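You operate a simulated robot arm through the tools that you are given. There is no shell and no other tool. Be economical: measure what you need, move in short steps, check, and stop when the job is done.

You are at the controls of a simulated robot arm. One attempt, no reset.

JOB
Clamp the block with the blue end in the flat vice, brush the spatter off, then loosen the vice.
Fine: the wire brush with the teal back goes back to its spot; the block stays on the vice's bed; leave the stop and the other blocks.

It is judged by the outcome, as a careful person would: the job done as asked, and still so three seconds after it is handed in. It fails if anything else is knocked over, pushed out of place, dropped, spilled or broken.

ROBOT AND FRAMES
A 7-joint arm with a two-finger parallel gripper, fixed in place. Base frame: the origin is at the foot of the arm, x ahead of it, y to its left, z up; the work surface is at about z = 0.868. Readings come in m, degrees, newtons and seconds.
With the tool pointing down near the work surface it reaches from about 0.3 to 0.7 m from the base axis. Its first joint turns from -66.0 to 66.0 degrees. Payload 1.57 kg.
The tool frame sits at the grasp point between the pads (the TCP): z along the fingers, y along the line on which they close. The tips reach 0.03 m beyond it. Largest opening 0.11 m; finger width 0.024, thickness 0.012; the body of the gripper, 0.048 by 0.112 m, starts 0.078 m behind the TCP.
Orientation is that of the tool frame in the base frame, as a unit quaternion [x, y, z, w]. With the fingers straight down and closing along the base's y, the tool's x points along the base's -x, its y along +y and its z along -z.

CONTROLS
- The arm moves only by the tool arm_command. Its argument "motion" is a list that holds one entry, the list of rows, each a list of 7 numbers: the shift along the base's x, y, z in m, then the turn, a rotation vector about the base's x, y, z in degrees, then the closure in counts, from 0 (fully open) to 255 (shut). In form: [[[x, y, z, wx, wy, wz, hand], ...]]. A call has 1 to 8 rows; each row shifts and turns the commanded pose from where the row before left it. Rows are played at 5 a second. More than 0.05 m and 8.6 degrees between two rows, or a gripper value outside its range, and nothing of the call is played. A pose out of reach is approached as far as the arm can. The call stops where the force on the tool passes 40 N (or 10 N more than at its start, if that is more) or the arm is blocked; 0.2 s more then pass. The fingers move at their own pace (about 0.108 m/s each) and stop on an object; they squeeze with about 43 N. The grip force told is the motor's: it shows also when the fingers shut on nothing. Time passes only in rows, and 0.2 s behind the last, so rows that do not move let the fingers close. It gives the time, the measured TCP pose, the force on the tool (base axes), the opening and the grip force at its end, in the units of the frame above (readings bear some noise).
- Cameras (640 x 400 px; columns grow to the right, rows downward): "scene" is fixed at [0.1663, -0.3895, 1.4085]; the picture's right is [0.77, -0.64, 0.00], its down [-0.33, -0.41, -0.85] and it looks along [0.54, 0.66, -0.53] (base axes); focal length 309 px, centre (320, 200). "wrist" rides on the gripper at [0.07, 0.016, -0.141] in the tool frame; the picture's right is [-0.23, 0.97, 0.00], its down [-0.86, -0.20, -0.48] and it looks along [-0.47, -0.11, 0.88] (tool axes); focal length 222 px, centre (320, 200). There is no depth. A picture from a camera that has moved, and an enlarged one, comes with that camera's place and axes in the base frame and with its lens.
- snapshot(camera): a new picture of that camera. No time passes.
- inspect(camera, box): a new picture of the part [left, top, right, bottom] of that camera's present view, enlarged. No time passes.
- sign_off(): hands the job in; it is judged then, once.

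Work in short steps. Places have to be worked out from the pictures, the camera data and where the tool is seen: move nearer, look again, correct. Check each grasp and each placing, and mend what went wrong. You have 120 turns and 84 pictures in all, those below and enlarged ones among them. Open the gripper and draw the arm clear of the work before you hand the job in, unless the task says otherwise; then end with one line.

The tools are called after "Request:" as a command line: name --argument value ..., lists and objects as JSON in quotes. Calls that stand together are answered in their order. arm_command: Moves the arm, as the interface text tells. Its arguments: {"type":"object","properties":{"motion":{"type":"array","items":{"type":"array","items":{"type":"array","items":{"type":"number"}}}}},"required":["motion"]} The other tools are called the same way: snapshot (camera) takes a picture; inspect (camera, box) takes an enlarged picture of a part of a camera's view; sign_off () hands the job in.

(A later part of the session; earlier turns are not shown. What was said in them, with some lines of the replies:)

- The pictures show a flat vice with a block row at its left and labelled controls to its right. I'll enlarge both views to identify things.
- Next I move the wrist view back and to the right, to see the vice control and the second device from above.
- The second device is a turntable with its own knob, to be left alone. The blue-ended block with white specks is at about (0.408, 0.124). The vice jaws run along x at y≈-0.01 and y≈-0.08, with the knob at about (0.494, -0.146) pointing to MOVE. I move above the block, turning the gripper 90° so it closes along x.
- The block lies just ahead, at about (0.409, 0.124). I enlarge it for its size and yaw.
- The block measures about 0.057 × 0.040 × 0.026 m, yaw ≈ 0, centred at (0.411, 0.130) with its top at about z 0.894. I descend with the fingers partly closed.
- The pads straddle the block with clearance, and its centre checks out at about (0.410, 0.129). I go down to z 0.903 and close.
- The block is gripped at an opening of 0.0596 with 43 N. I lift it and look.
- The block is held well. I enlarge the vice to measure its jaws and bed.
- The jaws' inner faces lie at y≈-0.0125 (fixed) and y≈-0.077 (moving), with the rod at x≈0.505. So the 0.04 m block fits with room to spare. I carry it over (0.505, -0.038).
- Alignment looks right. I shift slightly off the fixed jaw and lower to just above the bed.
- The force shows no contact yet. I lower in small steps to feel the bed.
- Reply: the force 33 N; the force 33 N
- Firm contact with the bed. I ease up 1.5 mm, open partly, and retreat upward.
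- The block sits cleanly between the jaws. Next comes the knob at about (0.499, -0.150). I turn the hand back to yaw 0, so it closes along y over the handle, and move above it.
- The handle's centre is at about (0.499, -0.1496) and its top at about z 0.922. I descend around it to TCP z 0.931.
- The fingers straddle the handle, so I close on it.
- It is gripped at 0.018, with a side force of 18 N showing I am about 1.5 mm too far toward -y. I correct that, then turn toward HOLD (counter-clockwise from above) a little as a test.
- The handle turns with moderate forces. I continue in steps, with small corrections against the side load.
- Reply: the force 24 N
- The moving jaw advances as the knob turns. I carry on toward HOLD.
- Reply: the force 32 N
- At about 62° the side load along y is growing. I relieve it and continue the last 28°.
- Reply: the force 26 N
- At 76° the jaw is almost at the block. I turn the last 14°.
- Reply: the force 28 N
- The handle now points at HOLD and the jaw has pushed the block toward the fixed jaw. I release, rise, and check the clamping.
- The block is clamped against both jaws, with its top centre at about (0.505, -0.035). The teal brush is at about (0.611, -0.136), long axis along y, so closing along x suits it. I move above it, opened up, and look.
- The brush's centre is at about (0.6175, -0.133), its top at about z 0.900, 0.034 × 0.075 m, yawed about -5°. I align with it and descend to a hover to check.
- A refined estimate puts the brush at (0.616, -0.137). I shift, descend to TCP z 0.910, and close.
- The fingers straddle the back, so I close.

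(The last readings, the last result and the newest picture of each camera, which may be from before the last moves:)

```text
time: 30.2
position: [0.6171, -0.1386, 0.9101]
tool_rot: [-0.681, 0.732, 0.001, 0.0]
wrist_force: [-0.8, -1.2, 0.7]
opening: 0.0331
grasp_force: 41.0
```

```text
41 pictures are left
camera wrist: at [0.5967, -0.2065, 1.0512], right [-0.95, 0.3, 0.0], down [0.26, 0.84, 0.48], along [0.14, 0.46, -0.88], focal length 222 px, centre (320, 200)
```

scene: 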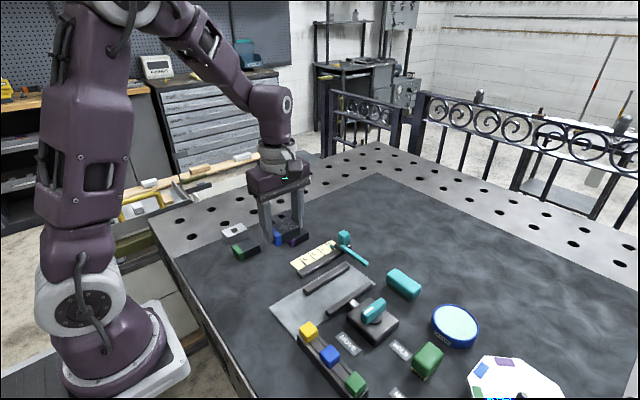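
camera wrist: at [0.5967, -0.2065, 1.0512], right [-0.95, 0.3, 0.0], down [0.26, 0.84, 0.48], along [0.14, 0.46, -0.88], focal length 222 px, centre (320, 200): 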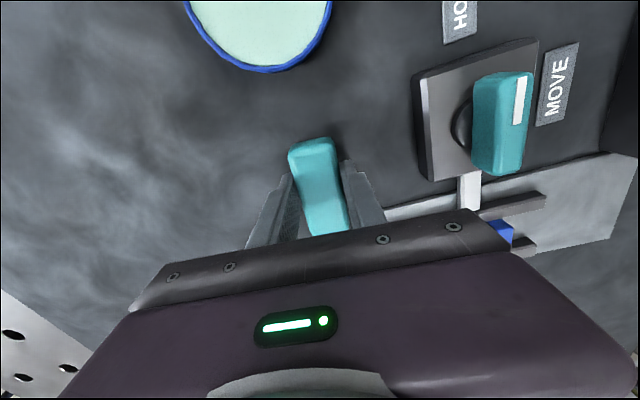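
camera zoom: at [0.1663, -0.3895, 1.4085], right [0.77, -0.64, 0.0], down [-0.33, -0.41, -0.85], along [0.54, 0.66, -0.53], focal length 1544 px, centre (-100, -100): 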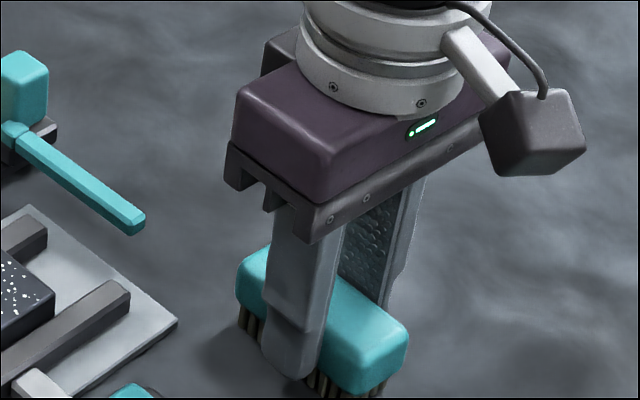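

The brush is gripped at 0.033. The spot to return it to is TCP (0.617, -0.1385, 0.910), yaw 85.8°. I lift it and carry it above the +x end of the block.

Request:
arm_command --motion '[[[0, 0, 0.03, 0, 0, 0, 255], [0, 0, 0.04, 0, 0, 0, 255], [0, 0, 0.02, 0, 0, 0, 255], [-0.024, 0.034, 0, 0, 0, 0, 255], [-0.024, 0.034, 0, 0, 0, 0, 255], [-0.024, 0.0345, 0, 0, 0, 0, 255], [0, 0, -0.04, 0, 0, 0, 255], [0, 0, 0, 0, 0, 0, 255]]]'

Request:
inspect --camera "scene" --box '[280, 210, 440, 310]'

Request:
snapshot --camera "wrist"

```text
time: 32.0
position: [0.5461, -0.0343, 0.9549]
tool_rot: [-0.681, 0.733, -0.001, 0.0]
wrist_force: [-0.8, -0.1, -1.1]
opening: 0.033
grasp_force: 41.0
```

```text
4.00 times, centred on (360, 260) of scene
camera zoom: at [0.1663, -0.3895, 1.4085], right [0.77, -0.64, 0.0], down [-0.33, -0.41, -0.85], along [0.54, 0.66, -0.53], focal length 1235 px, centre (160, -40)
```

zoom: 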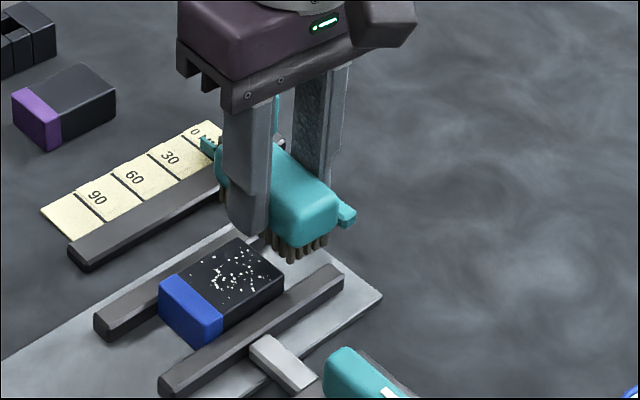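

```text
39 pictures are left
camera wrist: at [0.5246, -0.103, 1.0969], right [-0.95, 0.3, 0.0], down [0.26, 0.84, 0.48], along [0.14, 0.46, -0.88], focal length 222 px, centre (320, 200)
```

wrist: 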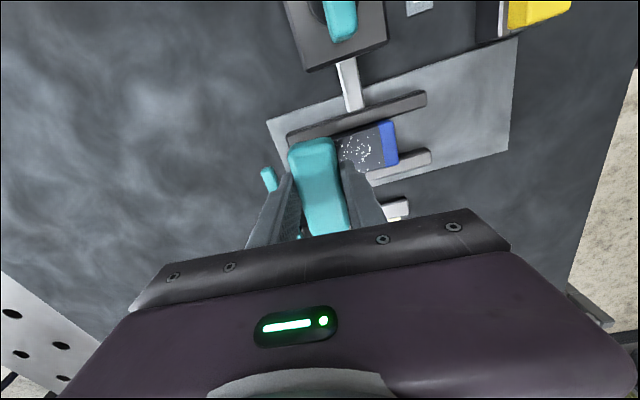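

The brush hovers above the +x end. I move over the specks and lower gently until I feel contact.

Request:
arm_command --motion '[[[-0.021, 0, 0, 0, 0, 0, 255], [0, 0, -0.008, 0, 0, 0, 255], [0, 0, -0.004, 0, 0, 0, 255], [0, 0, 0, 0, 0, 0, 255]]]'

Request:
arm_command --motion '[[[0, 0, -0.002, 0, 0, 0, 255], [0, 0, -0.001, 0, 0, 0, 255], [0, 0, 0, 0, 0, 0, 255]]]'

```text
time: 33.0
position: [0.5248, -0.0374, 0.9459]
tool_rot: [-0.681, 0.732, 0.0, -0.001]
wrist_force: [0.1, -0.1, -1.1]
opening: 0.0332
grasp_force: 41.1
```

```text
time: 33.8
position: [0.526, -0.0372, 0.9432]
tool_rot: [-0.681, 0.733, 0.0, 0.0]
wrist_force: [-0.2, 0.2, -0.8]
opening: 0.0332
grasp_force: 40.8
```

Still no contact. I go on in small steps.

Request:
arm_command --motion '[[[0, 0, -0.001, 0, 0, 0, 255], [0, 0, -0.001, 0, 0, 0, 255], [0, 0, -0.001, 0, 0, 0, 255], [0, 0, 0, 0, 0, 0, 255]]]'

Request:
inspect --camera "scene" --box '[296, 240, 392, 300]'

```text
time: 34.8
position: [0.5244, -0.0386, 0.9421]
tool_rot: [-0.681, 0.732, -0.002, 0.001]
wrist_force: [-3.8, 4.9, 27.4]
opening: 0.0331
grasp_force: 40.9
```

```text
6.67 times, centred on (344, 270) of scene
camera zoom: at [0.1658, -0.3894, 1.4086], right [0.77, -0.64, 0.0], down [-0.33, -0.41, -0.85], along [0.54, 0.66, -0.52], focal length 2058 px, centre (160, -267)
```

zoom: 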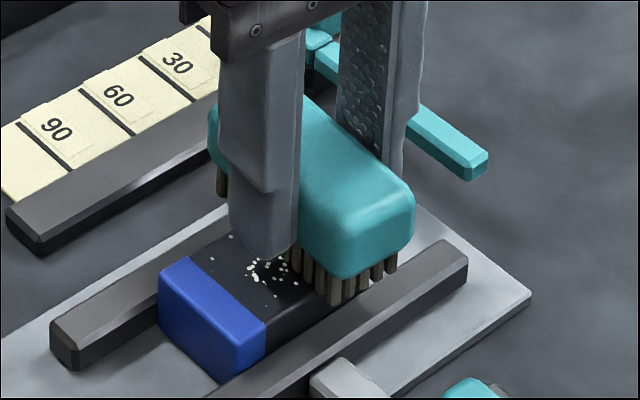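

Contact at 27 N. I ease up 1 mm and sweep along x over the specks and back.

Request:
arm_command --motion '[[[0, 0, 0.001, 0, 0, 0, 255], [-0.016, 0, 0, 0, 0, 0, 255], [-0.016, 0, 0, 0, 0, 0, 255], [-0.016, 0, 0, 0, 0, 0, 255], [0.016, 0, 0, 0, 0, 0, 255], [0.016, 0, 0, 0, 0, 0, 255], [0.016, 0, 0, 0, 0, 0, 255], [0, 0, 0, 0, 0, 0, 255]]]'

Request:
inspect --camera "scene" --box '[296, 240, 392, 300]'

```text
time: 36.6
position: [0.5239, -0.0388, 0.9415]
tool_rot: [-0.681, 0.732, 0.0, 0.0]
wrist_force: [-5.0, -0.3, 17.0]
opening: 0.033
grasp_force: 40.9
```

```text
6.67 times, centred on (344, 270) of scene
camera zoom: at [0.1659, -0.3895, 1.4086], right [0.77, -0.64, 0.0], down [-0.33, -0.41, -0.85], along [0.54, 0.66, -0.52], focal length 2058 px, centre (160, -267)
```

zoom: 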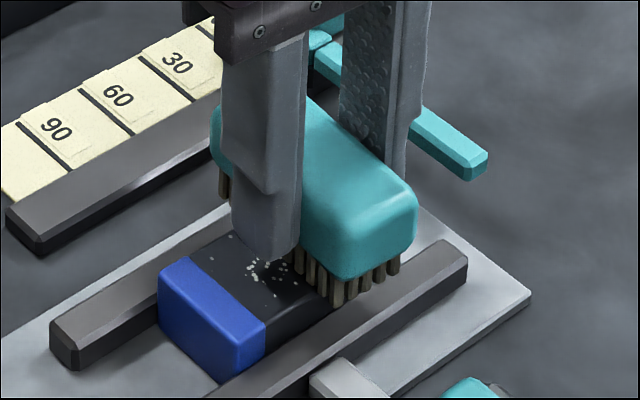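

The specks look thinner. I do more strokes.

Request:
arm_command --motion '[[[-0.025, 0, 0, 0, 0, 0, 255], [-0.025, 0, 0, 0, 0, 0, 255], [0.025, 0, 0, 0, 0, 0, 255], [0.028, 0, 0, 0, 0, 0, 255], [-0.028, 0, 0, 0, 0, 0, 255], [-0.025, 0, 0, 0, 0, 0, 255], [0.025, 0, 0, 0, 0, 0, 255], [0.025, 0, 0, 0, 0, 0, 255]]]'

Request:
arm_command --motion '[[[-0.025, 0, 0, 0, 0, 0, 255], [-0.025, 0, 0, 0, 0, 0, 255], [0.025, 0, 0, 0, 0, 0, 255], [0.028, 0, 0, 0, 0, 0, 255], [-0.028, 0, 0, 0, 0, 0, 255], [-0.025, 0, 0, 0, 0, 0, 255], [0.025, 0, 0, 0, 0, 0, 255], [0.025, 0, 0, 0, 0, 0, 255]]]'

Request:
inspect --camera "scene" --box '[296, 240, 392, 300]'

```text
time: 38.4
position: [0.5223, -0.0385, 0.9436]
tool_rot: [-0.681, 0.733, 0.0, 0.0]
wrist_force: [0.3, 0.1, -0.2]
opening: 0.0332
grasp_force: 41.2
```

```text
time: 40.2
position: [0.5231, -0.0356, 0.9407]
tool_rot: [-0.681, 0.733, 0.0, 0.0]
wrist_force: [-0.1, 0.6, -1.0]
opening: 0.0327
grasp_force: 41.4
```

```text
6.67 times, centred on (344, 270) of scene
camera zoom: at [0.1663, -0.3895, 1.4085], right [0.77, -0.64, 0.0], down [-0.33, -0.41, -0.85], along [0.54, 0.66, -0.53], focal length 2058 px, centre (160, -267)
```

zoom: 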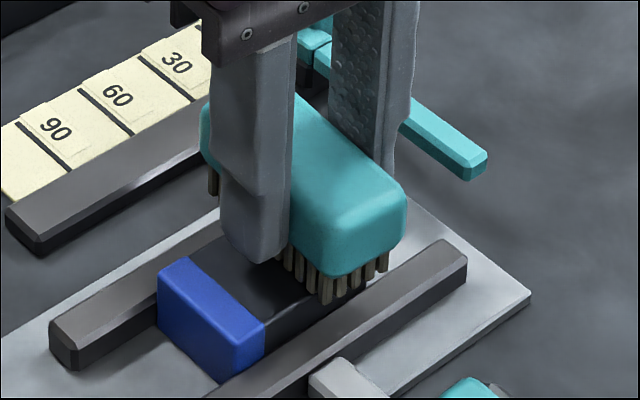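

No specks are visible on the exposed part. I lift the brush clear to check the whole top.

Request:
arm_command --motion '[[[0, 0, 0.02, 0, 0, 0, 255], [0, 0, 0.04, 0, 0, 0, 255], [0.025, -0.03, 0, 0, 0, 0, 255], [0.025, -0.035, 0, 0, 0, 0, 255], [0.025, -0.035, 0, 0, 0, 0, 255], [0, 0, 0, 0, 0, 0, 255]]]'

Request:
inspect --camera "scene" --box '[296, 258, 376, 308]'

Request:
snapshot --camera "wrist"

Request:
inspect --camera "scene" --box '[350, 205, 446, 265]'

```text
time: 41.6
position: [0.6016, -0.1354, 1.0014]
tool_rot: [-0.681, 0.733, 0.0, -0.001]
wrist_force: [0.8, 0.0, -0.7]
opening: 0.0332
grasp_force: 40.8
```

```text
8.00 times, centred on (336, 283) of scene
camera zoom: at [0.1663, -0.3896, 1.4085], right [0.77, -0.64, 0.0], down [-0.33, -0.41, -0.85], along [0.54, 0.66, -0.53], focal length 2470 px, centre (192, -464)
```

zoom: 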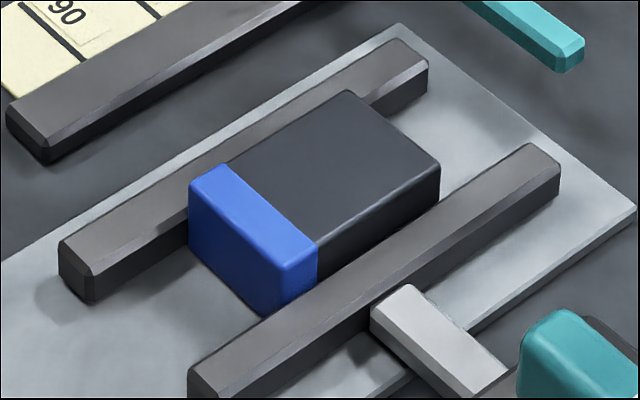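

```text
34 pictures are left
camera wrist: at [0.5803, -0.203, 1.1431], right [-0.95, 0.3, 0.0], down [0.26, 0.84, 0.48], along [0.14, 0.46, -0.88], focal length 222 px, centre (320, 200)
```

wrist: 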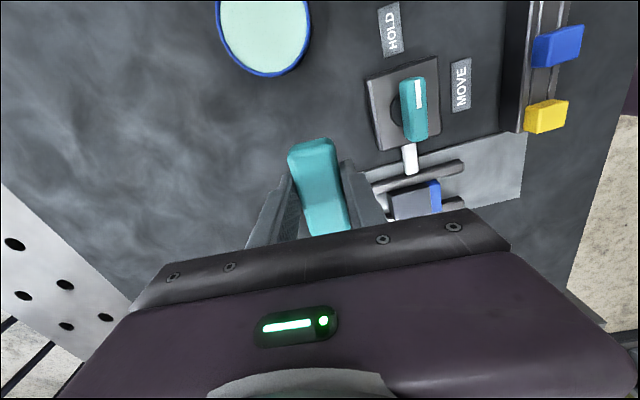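

```text
6.67 times, centred on (398, 235) of scene
camera zoom: at [0.1663, -0.3896, 1.4085], right [0.77, -0.64, 0.0], down [-0.33, -0.41, -0.85], along [0.54, 0.66, -0.53], focal length 2058 px, centre (-200, -33)
```

zoom: 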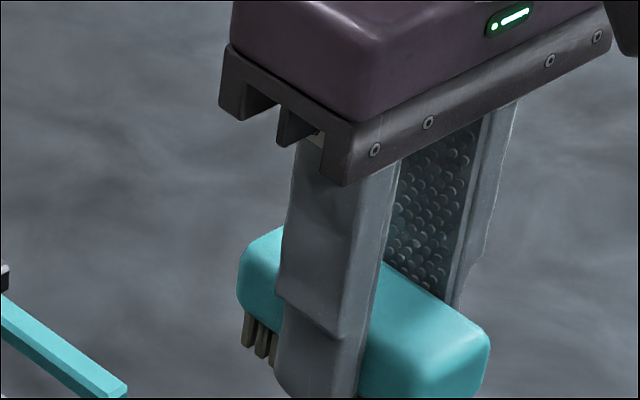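

The block is clean and still clamped. I put the brush back at its spot, TCP (0.617, -0.1385).

Request:
arm_command --motion '[[[0.0154, -0.0031, 0, 0, 0, 0, 255], [0, 0, -0.04, 0, 0, 0, 255], [0, 0, -0.03, 0, 0, 0, 255], [0, 0, -0.012, 0, 0, 0, 255], [0, 0, 0, 0, 0, 0, 255]]]'

```text
time: 42.8
position: [0.6151, -0.1394, 0.9176]
tool_rot: [-0.68, 0.733, 0.0, 0.0]
wrist_force: [0.2, 0.0, -0.9]
opening: 0.0329
grasp_force: 41.2
```

Request:
arm_command --motion '[[[0.0015, 0.0008, -0.004, 0, 0, 0, 255], [0, 0, -0.002, 0, 0, 0, 255], [0, 0, 0, 0, 0, 0, 255]]]'

Request:
arm_command --motion '[[[0, 0, -0.0015, 0, 0, 0, 255], [0, 0, 0, 0, 0, 0, 255]]]'

```text
time: 43.6
position: [0.6167, -0.1387, 0.9136]
tool_rot: [-0.681, 0.732, 0.0, 0.0]
wrist_force: [-1.5, 0.1, -0.7]
opening: 0.0329
grasp_force: 41.1
```

```text
time: 44.2
position: [0.6168, -0.1388, 0.9114]
tool_rot: [-0.681, 0.732, 0.0, 0.0]
wrist_force: [0.4, -0.3, -0.9]
opening: 0.033
grasp_force: 41.2
```

The TCP is at 0.911 with no contact yet. I lower a bit further until the bristles touch.

Request:
arm_command --motion '[[[0, 0, -0.001, 0, 0, 0, 255], [0, 0, -0.001, 0, 0, 0, 255], [0, 0, 0, 0, 0, 0, 255]]]'

```text
time: 45.0
position: [0.6167, -0.139, 0.911]
tool_rot: [-0.681, 0.733, -0.001, 0.0]
wrist_force: [0.4, 0.3, -0.3]
opening: 0.0329
grasp_force: 41.3
```

Request:
arm_command --motion '[[[0, 0, -0.001, 0, 0, 0, 255], [0, 0, 0, 0, 0, 0, 255], [0, 0, 0, 0, 0, 0, 255]]]'

Request:
inspect --camera "scene" --box '[340, 230, 436, 290]'

```text
time: 45.8
position: [0.6157, -0.1396, 0.9104]
tool_rot: [-0.681, 0.733, 0.0, -0.001]
wrist_force: [0.3, -0.2, -1.1]
opening: 0.0329
grasp_force: 41.3
```

```text
6.67 times, centred on (388, 260) of scene
camera zoom: at [0.1663, -0.3895, 1.4085], right [0.77, -0.64, 0.0], down [-0.33, -0.41, -0.85], along [0.54, 0.66, -0.53], focal length 2058 px, centre (-133, -200)
```

zoom: 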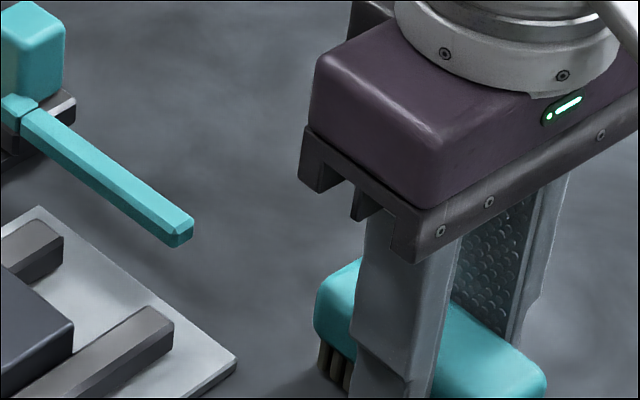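

Request:
arm_command --motion '[[[0, 0.0005, -0.001, 0, 0, 0, 255], [0, 0, -0.001, 0, 0, 0, 255], [0, 0, 0, 0, 0, 0, 255], [0, 0, 0, 0, 0, 0, 255]]]'

```text
time: 46.8
position: [0.6163, -0.1399, 0.9068]
tool_rot: [-0.681, 0.732, 0.0, 0.0]
wrist_force: [-0.7, -1.0, 2.7]
opening: 0.0332
grasp_force: 41.1
```

Light contact now. I release the brush and rise.

Request:
arm_command --motion '[[[0, 0, 0, 0, 0, 0, 120], [0, 0, 0, 0, 0, 0, 90], [0, 0, 0, 0, 0, 0, 60], [0, 0, 0.03, 0, 0, 0, 60], [0, 0, 0.05, 0, 0, 0, 60], [0, 0, 0.03, 0, 0, 4.2, 60], [0, 0, 0, 0, 0, 0, 60]]]'

Request:
snapshot --camera "wrist"

Request:
inspect --camera "scene" --box '[312, 240, 440, 320]'

```text
time: 48.4
position: [0.6158, -0.1393, 1.0172]
tool_rot: [-0.707, 0.707, 0.0, 0.0]
wrist_force: [0.2, 0.5, 0.9]
opening: 0.0841
grasp_force: 0.1
```

```text
31 pictures are left
camera wrist: at [0.6002, -0.2092, 1.1581], right [-0.97, 0.23, 0.0], down [0.2, 0.86, 0.48], along [0.11, 0.47, -0.88], focal length 222 px, centre (320, 200)
```

wrist: 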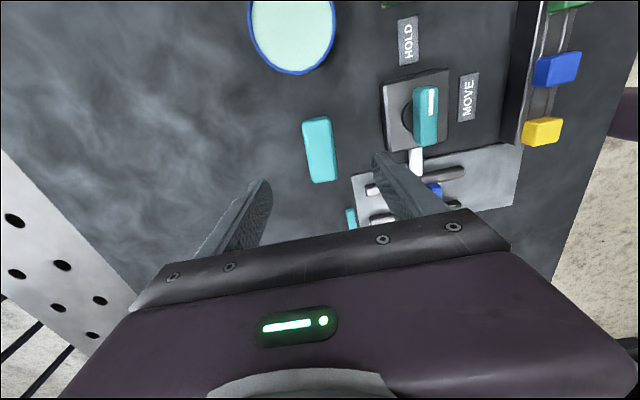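

```text
5.00 times, centred on (376, 280) of scene
camera zoom: at [0.1663, -0.3895, 1.4085], right [0.77, -0.64, 0.0], down [-0.33, -0.41, -0.85], along [0.54, 0.66, -0.53], focal length 1544 px, centre (40, -200)
```

zoom: 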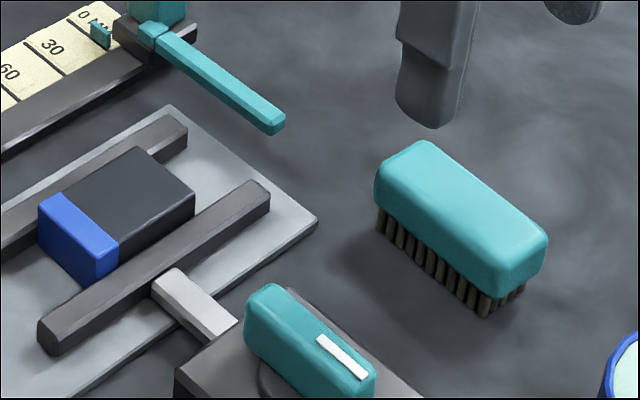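

The brush stands back in its spot. Next I go to the knob handle, now along y, at (0.4995, -0.150), keeping yaw 90.

Request:
arm_command --motion '[[[-0.04, -0.004, 0, 0, 0, 0, 130], [-0.04, -0.004, 0, 0, 0, 0, 130], [-0.0363, -0.0027, 0, 0, 0, 0, 130], [0, 0, -0.035, 0, 0, 0, 130], [0, 0, 0, 0, 0, 0, 130]]]'

Request:
snapshot --camera "wrist"

Request:
inspect --camera "scene" --box '[312, 250, 440, 330]'

```text
time: 49.6
position: [0.4982, -0.1509, 0.9796]
tool_rot: [-0.707, 0.707, 0.001, 0.0]
wrist_force: [-0.2, 0.3, 0.3]
opening: 0.0539
grasp_force: 0.1
```

```text
29 pictures are left
camera wrist: at [0.483, -0.22, 1.1207], right [-0.97, 0.23, 0.0], down [0.2, 0.86, 0.48], along [0.11, 0.47, -0.88], focal length 222 px, centre (320, 200)
```

wrist: 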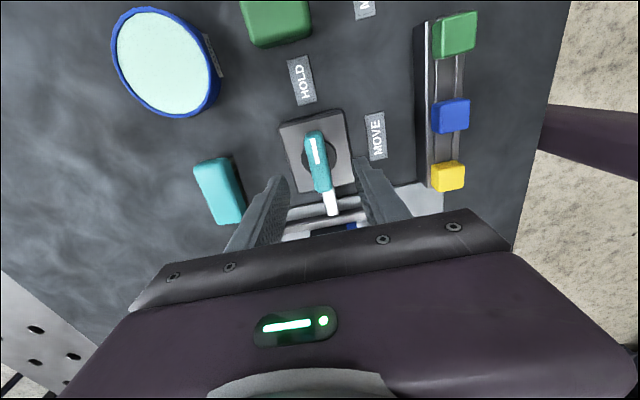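

```text
5.00 times, centred on (376, 290) of scene
camera zoom: at [0.1663, -0.3895, 1.4085], right [0.77, -0.64, 0.0], down [-0.33, -0.41, -0.85], along [0.54, 0.66, -0.53], focal length 1544 px, centre (40, -250)
```

zoom: 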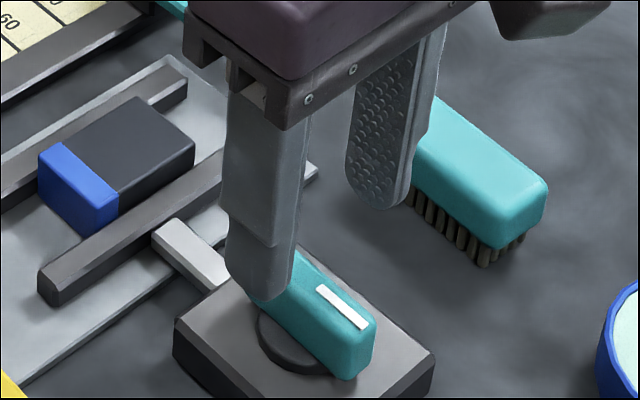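

The fingers straddle the handle. I descend, close, and check the side load.

Request:
arm_command --motion '[[[0.0012, 0.0005, -0.025, 0, 0, 0, 130], [0, 0, -0.015, 0, 0, 0, 130], [0, 0, -0.0085, 0, 0, 0, 130], [0, 0, 0, 0, 0, 0, 255], [0, 0, 0, 0, 0, 0, 255], [0, 0, 0, 0, 0, 0, 255]]]'

```text
time: 51.0
position: [0.4991, -0.1495, 0.9337]
tool_rot: [-0.707, 0.708, 0.0, -0.001]
wrist_force: [-8.4, -0.8, -0.8]
opening: 0.0183
grasp_force: 32.1
```

It is gripped with little side load. I turn back clockwise toward MOVE.

Request:
arm_command --motion '[[[-0.0006, 0, -0.001, 0, 0, -8, 255], [0, 0, 0, 0, 0, -8, 255], [0, 0, 0, 0, 0, -8, 255], [0, 0, 0, 0, 0, 0, 255]]]'

```text
time: 52.0
position: [0.4996, -0.1502, 0.933]
tool_rot: [-0.543, 0.84, 0.0, -0.001]
wrist_force: [-6.5, -13.8, 5.1]
opening: 0.0179
grasp_force: 32.9
```

Request:
arm_command --motion '[[[-0.0003, -0.0007, 0, 0, 0, -8, 255], [0, 0, 0, 0, 0, -8, 255], [0, 0, 0, 0, 0, -8, 255], [0, 0, 0, 0, 0, 0, 255]]]'

Request:
inspect --camera "scene" --box '[296, 240, 424, 320]'

```text
time: 53.0
position: [0.5003, -0.1502, 0.933]
tool_rot: [-0.357, 0.934, 0.001, 0.0]
wrist_force: [-12.4, -14.2, -2.6]
opening: 0.0181
grasp_force: 32.5
```

```text
5.00 times, centred on (360, 280) of scene
camera zoom: at [0.166, -0.3899, 1.4084], right [0.77, -0.64, 0.0], down [-0.33, -0.41, -0.85], along [0.54, 0.66, -0.52], focal length 1544 px, centre (120, -200)
```

zoom: 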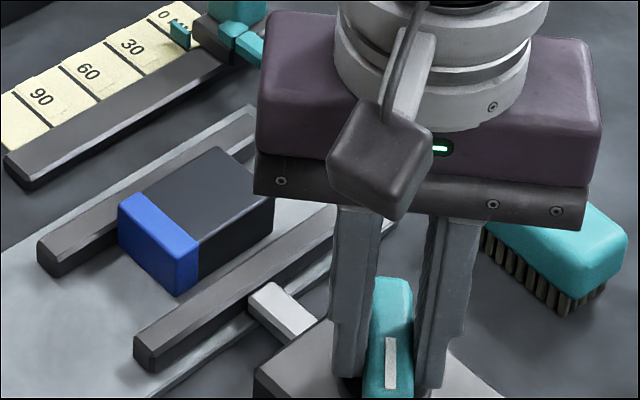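

The jaw is drawing back and the block stays put. I turn the rest of the way to MOVE.

Request:
arm_command --motion '[[[-0.0006, -0.0006, 0, 0, 0, -8, 255], [0, 0, 0, 0, 0, -8, 255], [0, 0, 0, 0, 0, -8, 255], [0, 0, 0, 0, 0, 0, 255]]]'

Request:
arm_command --motion '[[[0, 0.0005, 0, 0, 0, -8, 255], [0, 0, 0, 0, 0, -9.8, 255], [0, 0, 0, 0, 0, 0, 255], [0, 0, 0, 0, 0, 0, 255]]]'

```text
time: 54.0
position: [0.4996, -0.1499, 0.9329]
tool_rot: [-0.156, 0.988, 0.001, 0.001]
wrist_force: [-4.4, 1.4, 7.4]
opening: 0.0179
grasp_force: 32.3
```

```text
refused: row 2 steps farther than a row can; nothing moved
```

Forces are low at 18° to go. I redo the last part within the row limit.

Request:
arm_command --motion '[[[0, 0, 0, 0, 0, -6, 255], [0, 0, 0, 0, 0, -6, 255], [0, 0, 0, 0, 0, -6, 255], [0, 0, 0, 0, 0, 0, 255], [0, 0, 0, 0, 0, 0, 255]]]'

Request:
inspect --camera "scene" --box '[296, 240, 424, 320]'

```text
time: 55.2
position: [0.4986, -0.1497, 0.9336]
tool_rot: [0.0, 1.0, 0.001, 0.0]
wrist_force: [-5.3, 15.3, 3.1]
opening: 0.0182
grasp_force: 32.8
```

```text
5.00 times, centred on (360, 280) of scene
camera zoom: at [0.1661, -0.3891, 1.4087], right [0.77, -0.64, 0.0], down [-0.33, -0.41, -0.85], along [0.54, 0.66, -0.53], focal length 1544 px, centre (120, -200)
```

zoom: 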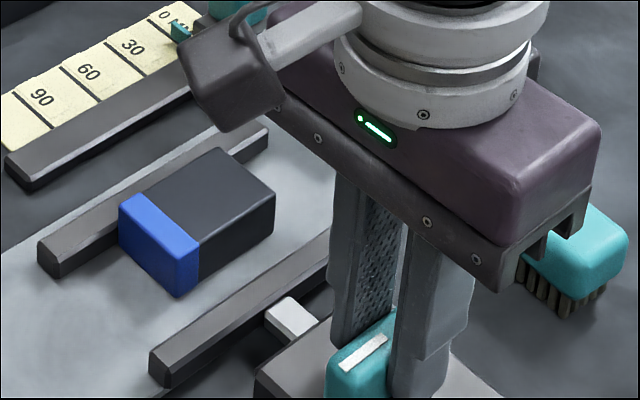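

The jaw is fully back and the handle points at MOVE. I release and draw the arm up and back.

Request:
arm_command --motion '[[[0, 0.001, 0, 0, 0, 0, 160], [0, 0, 0, 0, 0, 0, 130], [0, 0, 0.02, 0, 0, 0, 130], [0, 0, 0.05, 0, 0, 0, 130], [0, 0, 0.05, 0, 0, 0, 0], [-0.03, 0, 0.05, 0, 0, 0, 0], [-0.04, 0.03, 0.05, 0, 0, 0, 0], [-0.04, 0.03, 0.05, 0, 0, 0, 0]]]'

Request:
snapshot --camera "scene"

Request:
inspect --camera "scene" --box '[264, 230, 440, 340]'

Request:
snapshot --camera "wrist"

```text
refused: row 6 steps farther than a row can; nothing moved
```

```text
25 pictures are left
```

scene: 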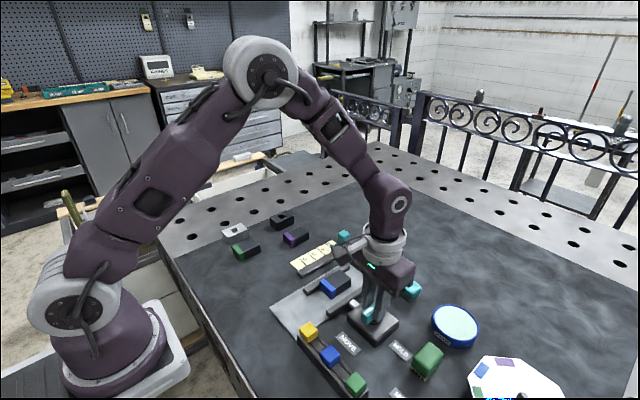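

```text
3.64 times, centred on (352, 285) of scene
camera zoom: at [0.1661, -0.3891, 1.4087], right [0.77, -0.64, 0.0], down [-0.33, -0.41, -0.85], along [0.54, 0.66, -0.53], focal length 1122 px, centre (204, -109)
```

zoom: 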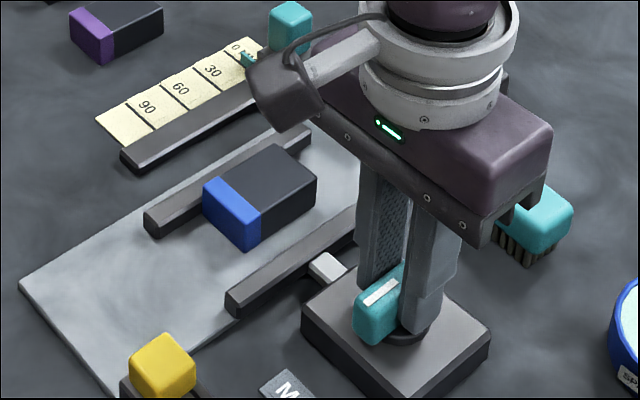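

```text
23 pictures are left
camera wrist: at [0.4302, -0.1336, 1.0746], right [0.23, 0.97, 0.0], down [0.86, -0.2, 0.48], along [0.47, -0.11, -0.88], focal length 222 px, centre (320, 200)
```

wrist: 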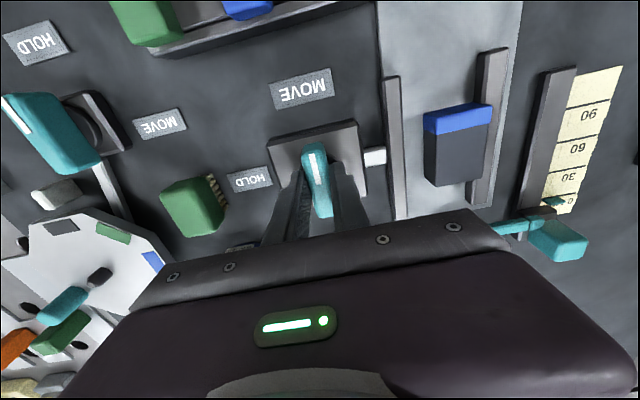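

That call was refused for too long a step, so I repeat the retreat with shorter rows.

Request:
arm_command --motion '[[[0, 0.001, 0, 0, 0, 0, 160], [0, 0, 0, 0, 0, 0, 130], [0, 0, 0.02, 0, 0, 0, 130], [0, 0, 0.04, 0, 0, 0, 130], [0, 0, 0.045, 0, 0, 0, 60], [-0.02, 0, 0.04, 0, 0, 0, 0], [-0.03, 0.02, 0.03, 0, 0, 0, 0], [-0.03, 0.02, 0.03, 0, 0, 0, 0]]]'

Request:
arm_command --motion '[[[-0.03, 0.02, 0.03, 0, 0, 0, 0], [-0.03, 0.02, 0.03, 0, 0, 0, 0], [0, 0, 0.03, 0, 0, 0, 0], [0, 0, 0, 0, 0, 0, 0], [0, 0, 0, 0, 0, 0, 0]]]'

Request:
snapshot --camera "scene"

Request:
inspect --camera "scene" --box '[264, 230, 440, 340]'

```text
time: 57.0
position: [0.4164, -0.1081, 1.1371]
tool_rot: [0.0, 1.0, -0.001, 0.0]
wrist_force: [0.3, 1.1, 0.9]
opening: 0.1101
grasp_force: 0.0
```

```text
time: 58.2
position: [0.3599, -0.0696, 1.2241]
tool_rot: [0.0, 1.0, 0.0, 0.0]
wrist_force: [0.3, -0.4, -0.6]
opening: 0.1102
grasp_force: 0.0
```

```text
22 pictures are left
```

scene: 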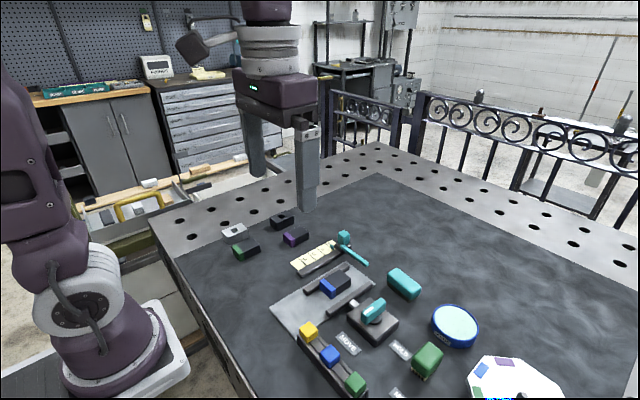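

```text
3.64 times, centred on (352, 285) of scene
camera zoom: at [0.1663, -0.3895, 1.4085], right [0.77, -0.64, 0.0], down [-0.33, -0.41, -0.85], along [0.54, 0.66, -0.53], focal length 1122 px, centre (204, -109)
```

zoom: 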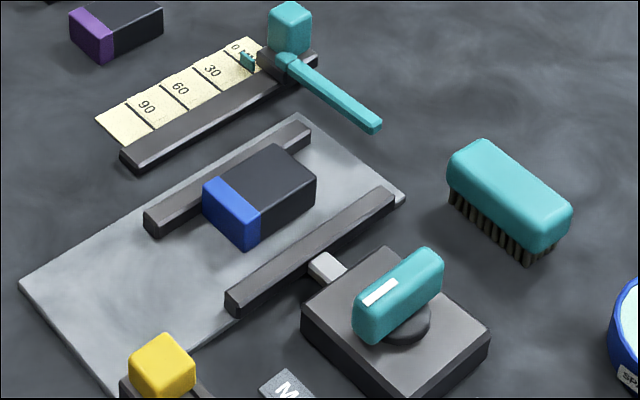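

The pictures show the block clean on the bed, the vice loosened to MOVE, the brush back in its spot, and the stop and other blocks where they were. The arm is clear, so I hand in.

Request:
sign_off

```text
The job is handed in.
```

I clamped the blue-ended block in the flat vice, brushed the spatter off and loosened the vice; the block is clean on the bed, the teal brush is back in its spot, and the stop and other blocks were not moved.
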